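You operate a simulated robot arm through the tools that you are given. There is no shell and no other tool. Be economical: measure what you need, move in short steps, check, and stop when the job is done.

Carry out the task below with a simulated robot arm. There is one attempt and no reset: what you move stays moved.

Task
Fetch the square orange cover and set it on the white panel.

Only the result counts: the job must be done as asked and must still hold three seconds after the hand-in. Knocking over, shifting, dropping, spilling or breaking anything else fails it. A push-on lid holds only when it is set on centred and level and pressed home; a screw cap is set on level and turned clockwise until tight.

Robot
A 7-joint arm with a two-finger parallel gripper, fixed in place. Base frame: the origin is at the foot of the arm, x ahead of it, y to its left, z up; the work surface is at about z = 0. Lengths are in mm, angles in degrees, forces in N, time in s.
With the tool pointing down near the work surface it reaches from about 240 to 620 mm from the base axis. Its first joint turns from -66.0 to 66.0 degrees. Payload 2.6 kg.
The TCP is the grasp point between the finger pads, 30 mm short of the fingertips. In the tool frame z runs along the fingers and y along their closing line. Largest opening 94 mm; finger width 28, thickness 10; the body of the gripper, 50 by 96 mm, starts 55 mm behind the TCP.
Orientation is that of the tool frame in the base frame, as a unit quaternion [x, y, z, w]. With the fingers straight down and closing along the base's y, the tool's x points along the base's -x, its y along +y and its z along -z.

Tools
- The arm moves only by the tool nudge_tool. Its arguments are lists of equal length, an entry for each row: "gripper": the finger opening in mm, from 0 to 94; "travel": the shift along the base's x, y, z in units of 40 mm (1.0 is 40 mm), a list of three; "rotation": the turn, a rotation vector about the base's x, y, z in units of 4 degrees (1.0 is 4 degrees), a list of three. In form: {"gripper": [gripper, ...], "travel": [[dx, dy, dz], ...], "rotation": [[ax, ay, az], ...]}. A call has 1 to 12 rows; each row shifts and turns the commanded pose from where the row before left it. A call with a number of a shift or a turn outside -1 to 1 is refused whole. A row lasts 0.2 s, in which the tool goes at most 50 mm and 8.6 degrees; a call with a longer step from one row to the next is refused whole, and so is a gripper value outside its range. A pose out of reach is approached as far as the arm can. The call stops where the force on the tool passes 40 N (or 10 N more than at its start, if that is more) or the arm is blocked; 0.2 s more then pass. Each finger travels about 72 mm/s and halts on what it meets, pressing with about 23 N; the grip force reading is that of the motor and also rises with nothing between the fingers. The clock runs only during rows and for 0.2 s after the last one: add rows that do not move to give the fingers time. It gives the time, the measured TCP pose, the force on the tool (base axes), the opening and the grip force at its end, in the units of the frame above (readings bear some noise), and new pictures: "views" is both (left out), scene, wrist or none.
- Cameras (640 x 400 px; columns grow to the right, rows downward): "scene" is fixed at [32.5, 431.8, 556.8]; the picture's right is [-0.79, -0.61, 0.00], its down [-0.39, 0.51, -0.76] and it looks along [0.46, -0.61, -0.65] (base axes); focal length 311 px, centre (320, 200). "wrist" rides on the gripper at [-37, 0, -58] in the tool frame; the picture's right is [0.00, -1.00, 0.00], its down [0.97, 0.00, -0.24] and it looks along [0.24, 0.00, 0.97] (tool axes); focal length 218 px, centre (320, 200).
- probe_pixels(camera, pixels): for up to 12 pixels [column, row] of the newest picture of that camera ("zoom" is the newest enlarged one), the place [x, y, z] in the base frame of the surface seen there, good to about 2 mm. It takes no simulated time.
- zoom(camera, box): a new picture of the part [left, top, right, bottom] of that camera's present view, enlarged. It takes no simulated time.
- finish_job(): hands the job in; it is judged then, once.

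Keep the steps short. Do not move on a guess: measure, check each grasp and each placing, and mend mistakes. In all there are 60 turns and 120 pictures (those below and enlarged ones count). Leave the gripper open and the arm clear of the work at the hand-in unless told otherwise, and finish with a single line.

The tools are called after "Request:" as name(argument=value, ...) on one line, values as JSON. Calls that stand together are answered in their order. nudge_tool: Moves the arm, as the interface text tells. Its arguments: {"type":"object","properties":{"gripper":{"type":"array","items":{"type":"number"}},"travel":{"type":"array","items":{"type":"array","items":{"type":"number"}}},"rotation":{"type":"array","items":{"type":"array","items":{"type":"number"}}},"views":{"type":"string","enum":["both","scene","wrist","none"]}},"required":["gripper","travel","rotation"]} The other tools are called the same way: probe_pixels (camera, pixels) gives the place of the surface under pixels of a picture; zoom (camera, box) takes an enlarged picture of a part of a camera's view; finish_job () hands the job in.

At the start:

```text
time_s: 0.0
tool_pos: [315.8, -128.3, 312.7]
tcp_rot: [0.0, 1.0, 0.0, 0.0]
wrist_force: [-0.2, -0.2, -0.4]
grip_width: 94.2
grasp_force: 0.2
```

scene: 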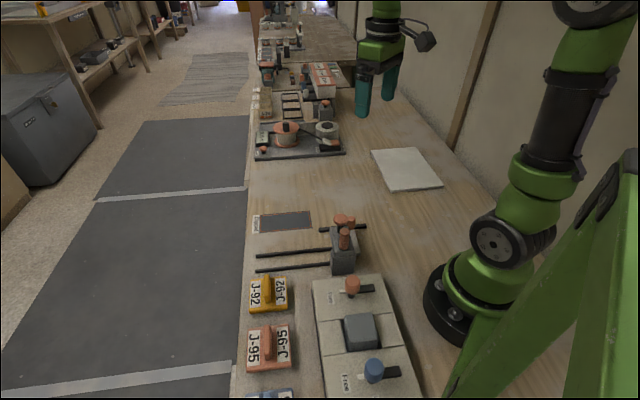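
wrist: 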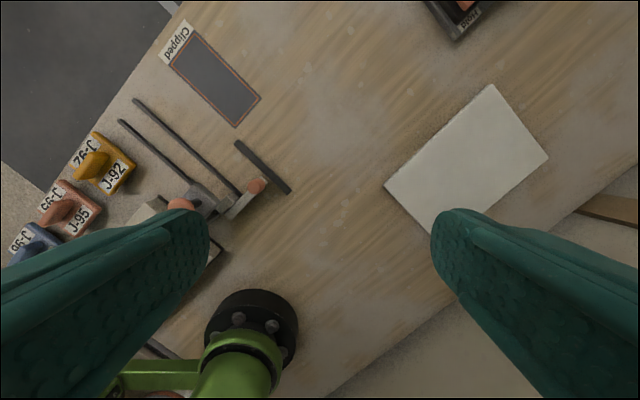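

I see a white panel near (405,168) in the scene view. There are labelled handled covers, J-92 in yellow and J-95 in orange-red, near (268,295) and (268,347). I'll zoom in on these and on the far items.

Request:
zoom(camera="scene", box=[220, 200, 440, 400])

Request:
zoom(camera="scene", box=[240, 40, 450, 200])

```text
2.00 times, centred on (330, 300) of scene
```

zoom: 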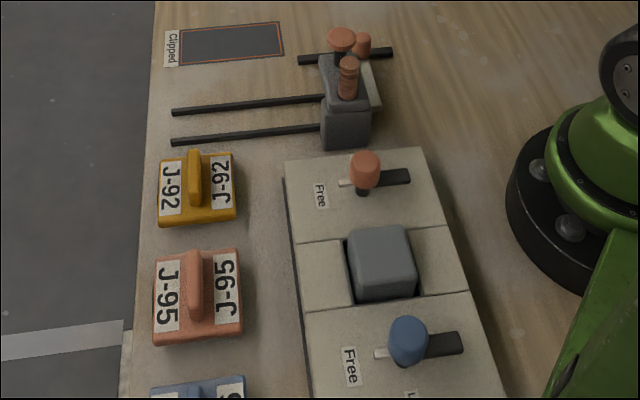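

```text
2.50 times, centred on (345, 120) of scene
```

zoom: 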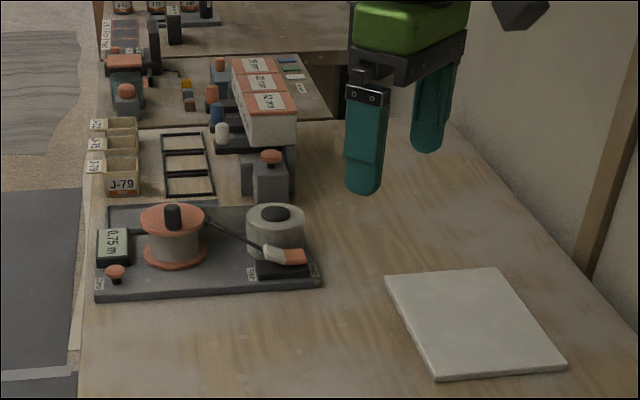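

Three covers stand in a row: amber J-92, orange J-95 and a blue one. I'll probe the covers and the panel for size and position.

Request:
probe_pixels(camera="scene", pixels=[[268, 280], [268, 330], [251, 332], [287, 329], [291, 368], [250, 371], [268, 347], [250, 283], [286, 282], [268, 365]])

Request:
probe_pixels(camera="scene", pixels=[[371, 151], [417, 148], [441, 185], [388, 190], [405, 168], [345, 320], [352, 280], [340, 260], [344, 236], [300, 340]])

Request:
zoom(camera="wrist", box=[0, 90, 220, 270])

```text
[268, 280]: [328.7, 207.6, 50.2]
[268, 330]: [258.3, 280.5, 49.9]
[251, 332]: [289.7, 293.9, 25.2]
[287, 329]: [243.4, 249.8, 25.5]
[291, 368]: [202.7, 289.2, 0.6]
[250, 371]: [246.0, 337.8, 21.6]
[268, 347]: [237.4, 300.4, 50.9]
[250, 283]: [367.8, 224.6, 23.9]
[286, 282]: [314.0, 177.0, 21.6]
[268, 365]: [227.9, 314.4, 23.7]
```

```text
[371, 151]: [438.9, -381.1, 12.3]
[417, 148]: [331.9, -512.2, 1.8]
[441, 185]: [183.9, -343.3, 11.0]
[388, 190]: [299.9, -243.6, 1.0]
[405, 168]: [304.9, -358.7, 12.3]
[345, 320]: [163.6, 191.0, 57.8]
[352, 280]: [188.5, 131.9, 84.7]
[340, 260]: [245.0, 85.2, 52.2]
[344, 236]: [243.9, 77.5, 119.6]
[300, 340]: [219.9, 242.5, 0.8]
```

```text
2.22 times, centred on (110, 180) of wrist
```

zoom: 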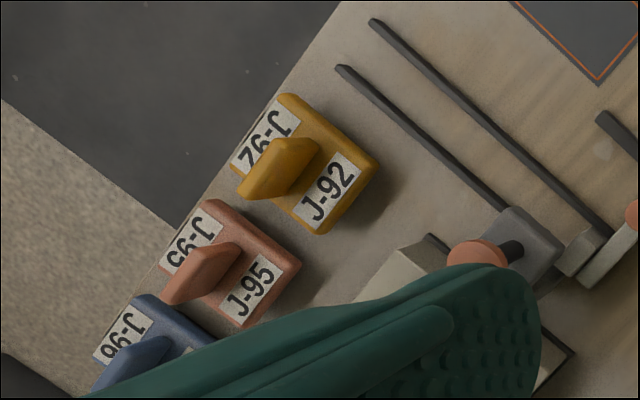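

J-95 is the orange cover: its top is at z≈25, it measures about 64×64 mm, its centre is near (246,293), and it has a ridge handle up to z≈50. J-92 is amber-yellow and its neighbour is blue. The panel's top is at z≈12, centred near (312,-370). I'll move above J-95 at z≈310 and turn -44° so the fingers close across the handle.

Request:
nudge_tool(gripper=[94, 94, 94, 94, 94, 94, 94, 94, 94, 94, 94], travel=[[-0.159, 0.957, 0], [-0.159, 0.957, 0], [-0.159, 0.957, 0], [-0.159, 0.957, 0], [-0.159, 0.957, 0], [-0.159, 0.957, 0], [-0.159, 0.957, 0], [-0.159, 0.957, 0], [-0.159, 0.957, 0], [-0.159, 0.957, 0], [-0.159, 0.957, 0]], rotation=[[0, 0, -1], [0, 0, -1], [0, 0, -1], [0, 0, -1], [0, 0, -1], [0, 0, -1], [0, 0, -1], [0, 0, -1], [0, 0, -1], [0, 0, -1], [0, 0, -1]])

```text
time_s: 2.4
tool_pos: [244.9, 294.9, 311.7]
tcp_rot: [0.374, 0.927, 0.0, -0.001]
wrist_force: [-0.1, -0.1, 0.1]
grip_width: 94.0
grasp_force: 0.2
```

scene: 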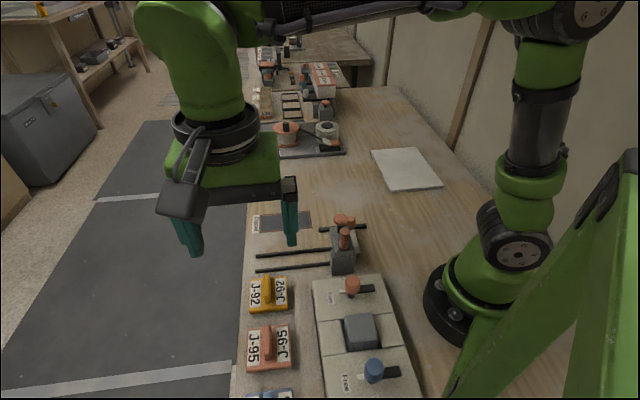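
wrist: 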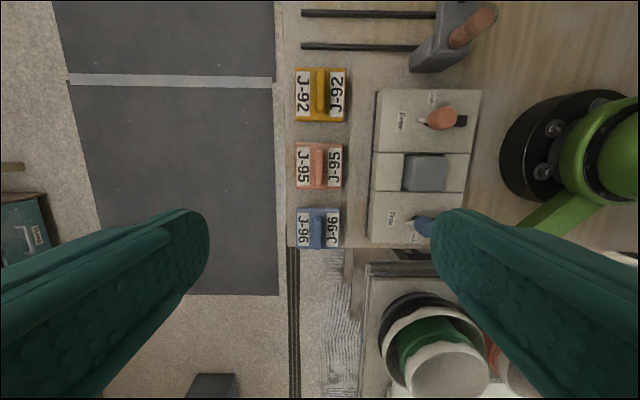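

The three covers are aligned with the picture axes. I'll zoom in to check shapes and markings, and measure J-95 exactly.

Request:
zoom(camera="wrist", box=[270, 50, 500, 260])

Request:
probe_pixels(camera="wrist", pixels=[[319, 152], [319, 166], [319, 180], [298, 147], [340, 147], [298, 185], [340, 185], [302, 166], [335, 166], [320, 92], [320, 229], [426, 172]])

Request:
zoom(camera="wrist", box=[330, 250, 540, 400])

```text
1.90 times, centred on (385, 155) of wrist
```

zoom: 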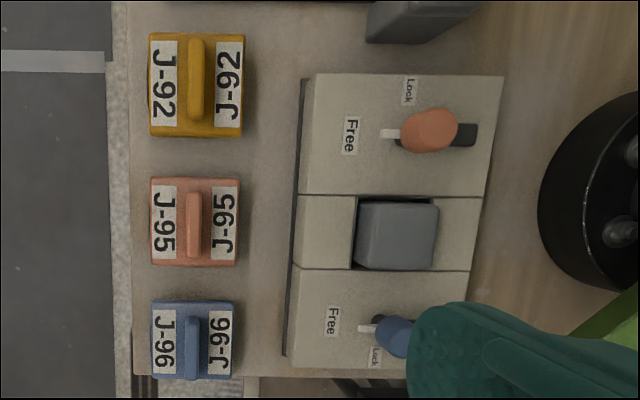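

```text
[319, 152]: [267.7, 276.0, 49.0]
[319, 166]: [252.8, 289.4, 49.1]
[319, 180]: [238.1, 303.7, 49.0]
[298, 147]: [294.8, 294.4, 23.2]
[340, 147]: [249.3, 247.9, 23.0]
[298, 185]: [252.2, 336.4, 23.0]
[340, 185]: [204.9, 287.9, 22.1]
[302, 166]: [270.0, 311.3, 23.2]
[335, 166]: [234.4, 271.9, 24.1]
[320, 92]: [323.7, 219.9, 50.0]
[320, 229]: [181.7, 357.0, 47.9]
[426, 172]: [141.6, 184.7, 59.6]
```

```text
2.67 times, centred on (435, 325) of wrist
```

zoom: 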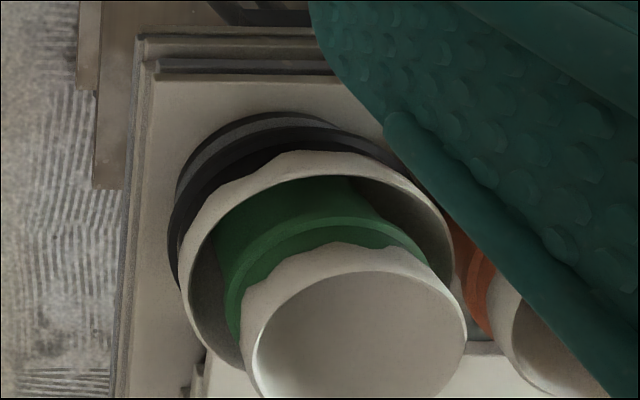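

J-95's plate corners give a centre of about (250.5,291.5). The handle is centred at (252.8,290), with its top at z≈49 and the plate top at z≈24. The tips must stay above the plate, so the TCP should stop at z≈58. First I'll go down to about z=120.

Request:
nudge_tool(gripper=[60, 60, 60, 60, 60, 60], travel=[[0.16, -0.1, -0.5], [0, 0, -1], [0, 0, -1], [0, 0, -1], [0, 0, -1], [0, 0, -0.3]], rotation=[[0, 0, 0], [0, 0, 0], [0, 0, 0], [0, 0, 0], [0, 0, 0], [0, 0, 0]])

```text
time_s: 3.8
tool_pos: [251.5, 287.5, 120.2]
tcp_rot: [0.374, 0.927, 0.0, 0.0]
wrist_force: [0.0, 0.9, 0.0]
grip_width: 59.9
grasp_force: 0.0
```

scene: 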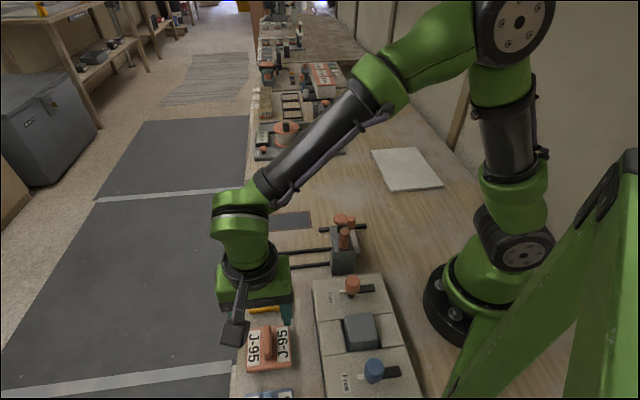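
wrist: 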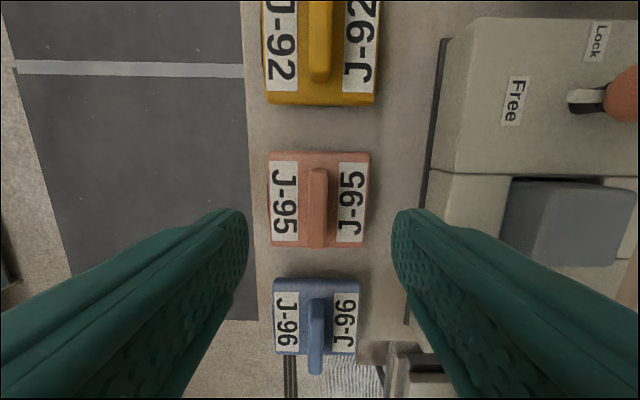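

The handle sits between the fingers at column ≈318. I'll probe it again for a precise position.

Request:
probe_pixels(camera="wrist", pixels=[[318, 172], [317, 205], [317, 240], [272, 155], [365, 155], [272, 244], [362, 244], [311, 205], [325, 205]])

```text
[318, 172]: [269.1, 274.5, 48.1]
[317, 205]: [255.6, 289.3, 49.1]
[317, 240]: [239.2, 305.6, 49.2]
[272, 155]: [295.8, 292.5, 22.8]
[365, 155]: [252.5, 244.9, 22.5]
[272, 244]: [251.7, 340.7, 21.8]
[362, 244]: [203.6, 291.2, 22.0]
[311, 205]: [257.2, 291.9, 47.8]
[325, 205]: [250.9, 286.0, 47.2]
```

The handle is centred at about (253.5,290). I'll shift slightly, lower to z≈58, then close the fingers.

Request:
nudge_tool(gripper=[60, 60, 60, 60], travel=[[0.03, 0.07, -0.5], [0, 0, -0.5], [0, 0, -0.4], [0, 0, -0.15]], rotation=[[0, 0, 0], [0, 0, 0], [0, 0, 0], [0, 0, 0]])

```text
time_s: 4.8
tool_pos: [253.6, 290.9, 59.3]
tcp_rot: [0.374, 0.927, 0.0, 0.001]
wrist_force: [0.8, -0.1, 0.4]
grip_width: 60.0
grasp_force: 0.0
```

scene: 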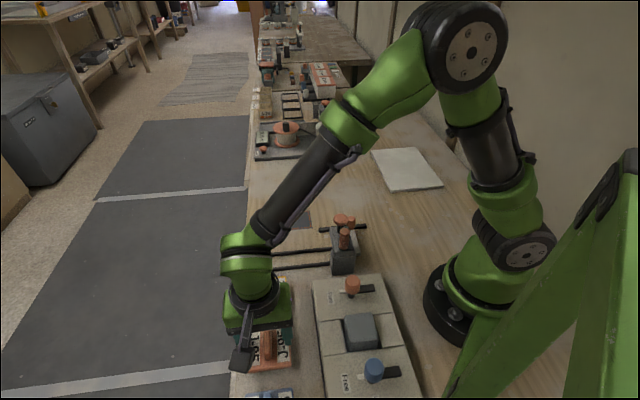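
wrist: 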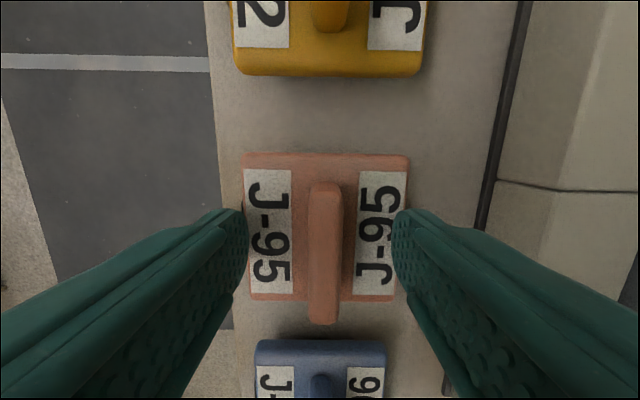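

The fingers straddle the handle and touch nothing (force ≈0). I'll close them.

Request:
nudge_tool(gripper=[30, 8, 0, 0, 0], travel=[[0, 0, -0.03], [0, 0, 0], [0, 0, 0], [0, 0, 0], [0, 0, 0]], rotation=[[0, 0, 0], [0, 0, 0], [0, 0, 0], [0, 0, 0], [0, 0, 0]], views="wrist")

```text
time_s: 6.0
tool_pos: [252.4, 291.2, 58.1]
tcp_rot: [0.374, 0.928, 0.0, 0.0]
wrist_force: [0.4, 0.2, 0.3]
grip_width: 11.3
grasp_force: 23.0
```

wrist: 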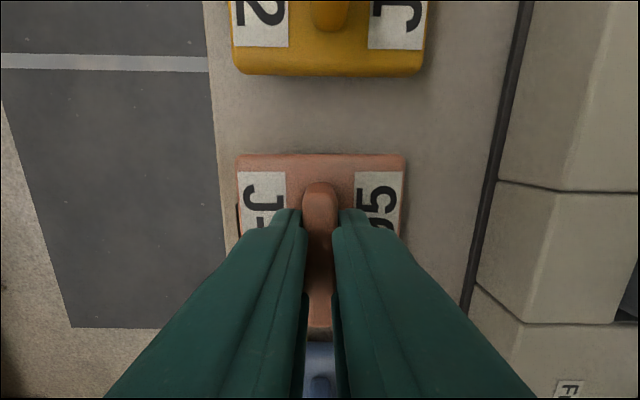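

The grip is holding at an 11.3 mm opening and 23 N. I'll lift slowly and check the load.

Request:
nudge_tool(gripper=[0, 0, 0, 0, 0, 0], travel=[[0, 0, 0.25], [0, 0, 0.5], [0, 0, 0.5], [0, 0, 0.5], [0, 0, 0.5], [0, 0, 0]], rotation=[[0, 0, 0], [0, 0, 0], [0, 0, 0], [0, 0, 0], [0, 0, 0], [0, 0, 0]])

```text
time_s: 7.4
tool_pos: [252.7, 291.3, 147.8]
tcp_rot: [0.374, 0.927, -0.001, 0.0]
wrist_force: [0.8, -0.2, -0.1]
grip_width: 11.4
grasp_force: 23.1
```

scene: 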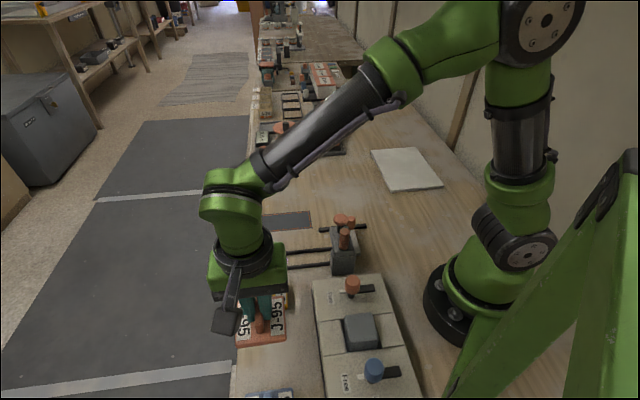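
wrist: 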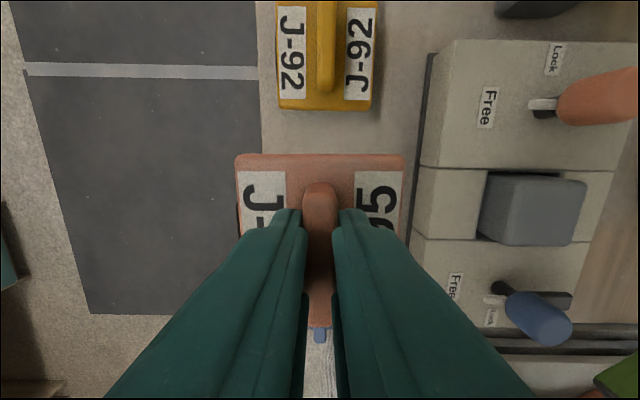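

The cover is held level. I'll raise it to z≈290 to clear the clamp tower, then start carrying it towards -y.

Request:
nudge_tool(gripper=[0, 0, 0, 0, 0, 0, 0, 0, 0, 0, 0, 0], travel=[[0, 0, 0.9], [0, 0, 0.9], [0, 0, 0.9], [0, 0, 0.85], [0.085, -0.9, 0], [0.085, -0.9, 0], [0.085, -0.9, 0], [0.085, -0.9, 0], [0.085, -0.9, 0], [0.085, -0.9, 0], [0.085, -0.9, 0], [0.085, -0.9, 0]], rotation=[[0, 0, 0], [0, 0, 0], [0, 0, 0], [0, 0, 0], [0, 0, 0], [0, 0, 0], [0, 0, 0], [0, 0, 0], [0, 0, 0], [0, 0, 0], [0, 0, 0], [0, 0, 0]], views="scene")

```text
time_s: 10.0
tool_pos: [281.5, 3.9, 288.4]
tcp_rot: [0.374, 0.927, 0.0, 0.0]
wrist_force: [-0.6, -0.4, -0.4]
grip_width: 11.3
grasp_force: 22.8
```

scene: 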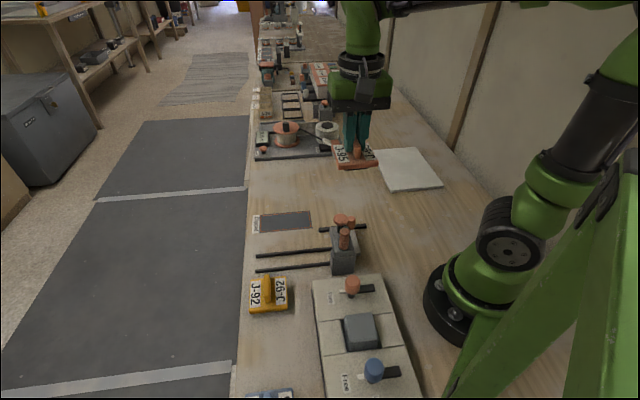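

The cover is still held. I'll carry on to above the panel centre (311,-370).

Request:
nudge_tool(gripper=[0, 0, 0, 0, 0, 0, 0, 0, 0, 0, 0], travel=[[0.074, -0.935, 0], [0.074, -0.935, 0], [0.074, -0.935, 0], [0.074, -0.935, 0], [0.074, -0.935, 0], [0.074, -0.935, 0], [0.074, -0.935, 0], [0.074, -0.935, 0], [0.074, -0.935, 0], [0.074, -0.935, 0], [0, 0, 0]], rotation=[[0, 0, 0], [0, 0, 0], [0, 0, 0], [0, 0, 0], [0, 0, 0], [0, 0, 0], [0, 0, 0], [0, 0, 0], [0, 0, 0], [0, 0, 0], [0, 0, 0]])

```text
time_s: 12.4
tool_pos: [311.4, -370.8, 290.2]
tcp_rot: [0.374, 0.927, 0.001, 0.001]
wrist_force: [0.6, 0.5, -1.4]
grip_width: 11.4
grasp_force: 23.5
```

scene: 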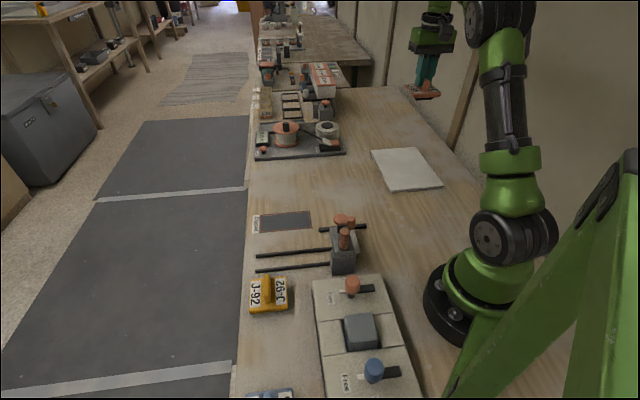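
wrist: 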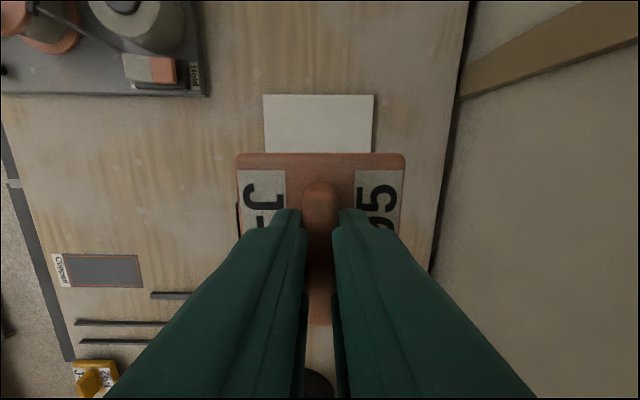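

I'll measure the panel's corners in both views, slightly inside the edges.

Request:
probe_pixels(camera="wrist", pixels=[[266, 98], [371, 98], [319, 120], [268, 148]])

Request:
probe_pixels(camera="scene", pixels=[[373, 152], [414, 149], [439, 183], [390, 187]])

```text
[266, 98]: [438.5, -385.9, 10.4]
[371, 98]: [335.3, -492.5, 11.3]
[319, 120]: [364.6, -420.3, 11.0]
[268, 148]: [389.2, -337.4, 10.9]
```

```text
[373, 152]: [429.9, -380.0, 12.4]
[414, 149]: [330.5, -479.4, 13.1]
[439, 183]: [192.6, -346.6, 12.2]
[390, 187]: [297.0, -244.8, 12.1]
```

The panel centre is at about (314.5,-366), with its top at z≈12. Contact should come near TCP z≈69. I'll go down to about z=90.

Request:
nudge_tool(gripper=[0, 0, 0, 0, 0, 0, 0], travel=[[0.08, 0.12, -0.5], [0, 0, -1], [0, 0, -1], [0, 0, -1], [0, 0, -1], [0, 0, -0.5], [0, 0, 0]], rotation=[[0, 0, 0], [0, 0, 0], [0, 0, 0], [0, 0, 0], [0, 0, 0], [0, 0, 0], [0, 0, 0]])

```text
time_s: 14.0
tool_pos: [312.6, -367.0, 89.0]
tcp_rot: [0.375, 0.927, 0.0, 0.0]
wrist_force: [-0.1, 0.4, -1.1]
grip_width: 10.7
grasp_force: 23.2
```

scene: 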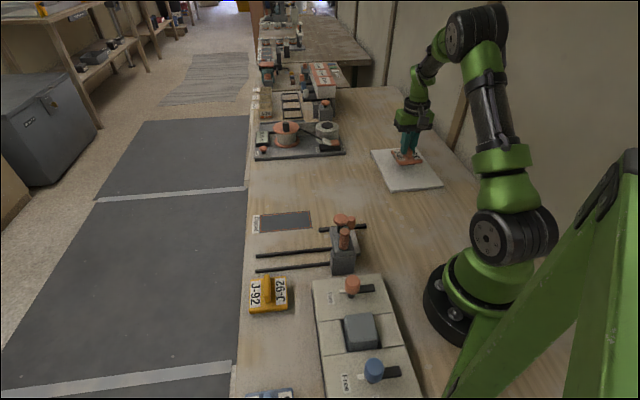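
wrist: 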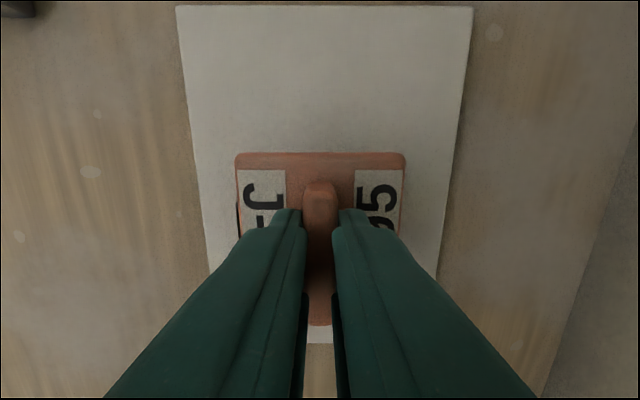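

The cover is centred over the panel. I'll lower it in small steps down to about z=69.

Request:
nudge_tool(gripper=[0, 0, 0, 0, 0, 0], travel=[[0, 0, -0.2], [0, 0, -0.12], [0, 0, -0.08], [0, 0, -0.05], [0, 0, -0.03], [0, 0, 0]], rotation=[[0, 0, 0], [0, 0, 0], [0, 0, 0], [0, 0, 0], [0, 0, 0], [0, 0, 0]], views="none")

```text
time_s: 15.4
tool_pos: [314.4, -366.1, 71.0]
tcp_rot: [0.375, 0.927, 0.0, 0.001]
wrist_force: [0.3, 0.2, -0.6]
grip_width: 11.3
grasp_force: 22.6
```

There's no contact yet at z=71. I'll continue in 1 mm steps.

Request:
nudge_tool(gripper=[0, 0, 0, 0], travel=[[0, 0, -0.025], [0, 0, -0.025], [0, 0, 0], [0, 0, 0]], rotation=[[0, 0, 0], [0, 0, 0], [0, 0, 0], [0, 0, 0]])

```text
time_s: 16.4
tool_pos: [313.8, -367.1, 69.8]
tcp_rot: [0.374, 0.927, 0.0, 0.001]
wrist_force: [-3.0, 4.7, 19.9]
grip_width: 11.3
grasp_force: 23.2
```

scene: 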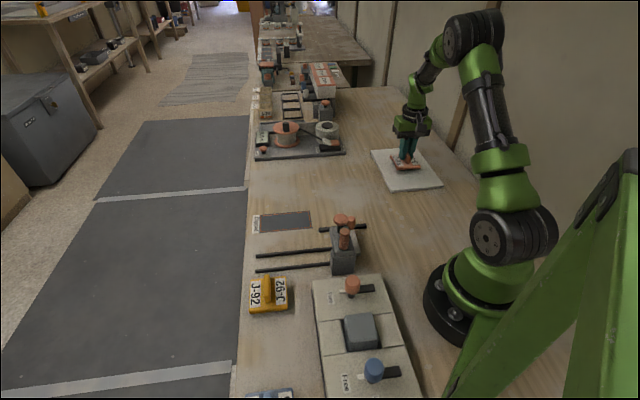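
wrist: 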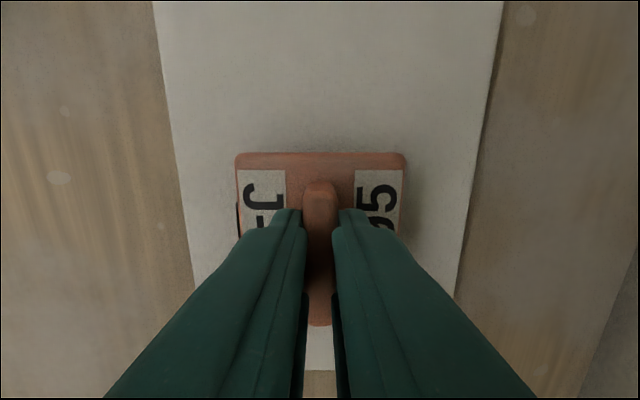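

The cover is resting on the panel (20 N upward). I'll ease off 0.8 mm, open the fingers gently, then rise.

Request:
nudge_tool(gripper=[0, 20, 40, 50, 50, 50, 50, 50], travel=[[0, 0, 0.02], [0, 0, 0], [0, 0, 0], [0, 0, 0], [0, 0, 0.25], [0, 0, 0.75], [0, 0, 1], [0, 0, 1]], rotation=[[0, 0, 0], [0, 0, 0], [0, 0, 0], [0, 0, 0], [0, 0, 0], [0, 0, 0], [0, 0, 0], [0, 0, 0]])

```text
time_s: 18.2
tool_pos: [314.8, -364.2, 189.9]
tcp_rot: [0.375, 0.927, 0.0, 0.0]
wrist_force: [-0.4, -0.1, 0.1]
grip_width: 50.1
grasp_force: 0.1
```

scene: 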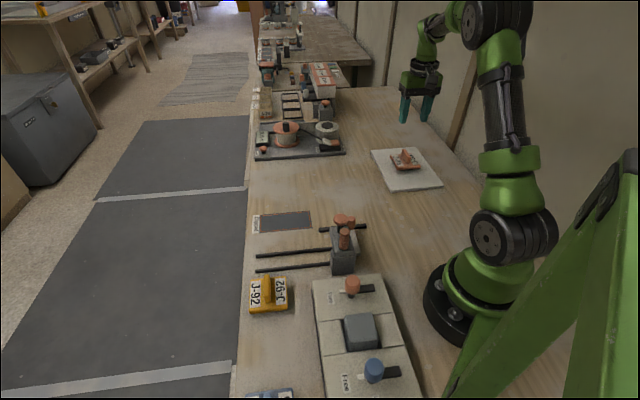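
wrist: 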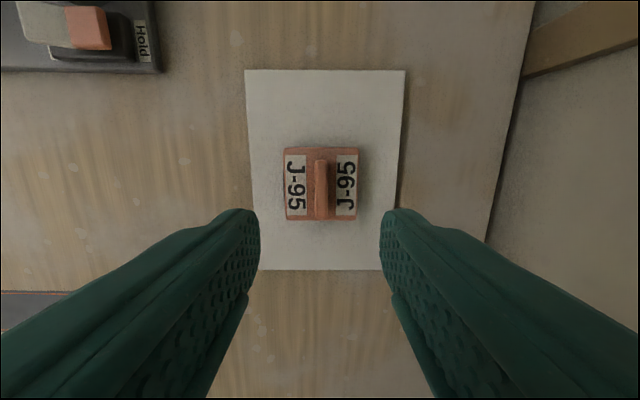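

The cover sits centred on the panel and the gripper is clear. I'll check that it's level, and raise the hand further with the gripper open.

Request:
probe_pixels(camera="wrist", pixels=[[288, 151], [354, 151], [288, 216], [353, 216], [321, 185]])

Request:
nudge_tool(gripper=[94, 94, 94, 94], travel=[[0, 0, 1], [0, 0, 1], [0, 0, 1], [0, 0, 0]], rotation=[[0, 0, 0], [0, 0, 0], [0, 0, 0], [0, 0, 0]])

```text
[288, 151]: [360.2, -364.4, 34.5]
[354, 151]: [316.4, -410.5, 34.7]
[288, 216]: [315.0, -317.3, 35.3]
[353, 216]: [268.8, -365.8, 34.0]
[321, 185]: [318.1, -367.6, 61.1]
```

```text
time_s: 19.2
tool_pos: [312.9, -366.0, 310.5]
tcp_rot: [0.375, 0.927, 0.0, 0.0]
wrist_force: [0.4, 0.4, 0.3]
grip_width: 94.2
grasp_force: 0.0
```

scene: 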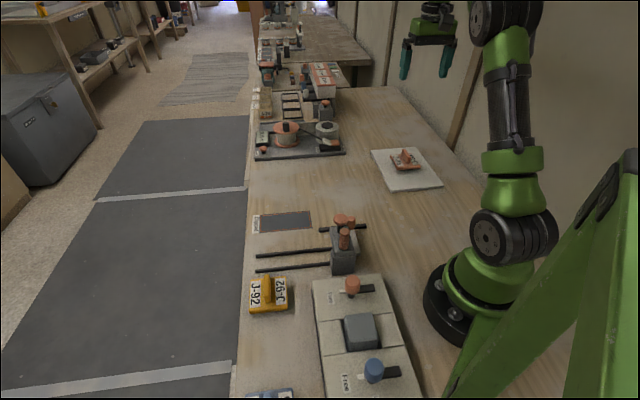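
wrist: 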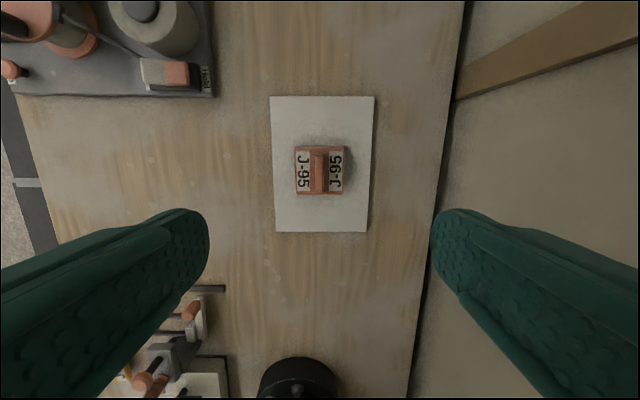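

The cover is level: all four corners are at z≈34–35. It is centred on the panel, the arm is clear, and nothing else has moved, so I'm handing in.

Request:
finish_job()

```text
The job is handed in.
```

The square orange cover (J-95) is on the white panel, centred and level, with the gripper open and the arm clear; the job is handed in.
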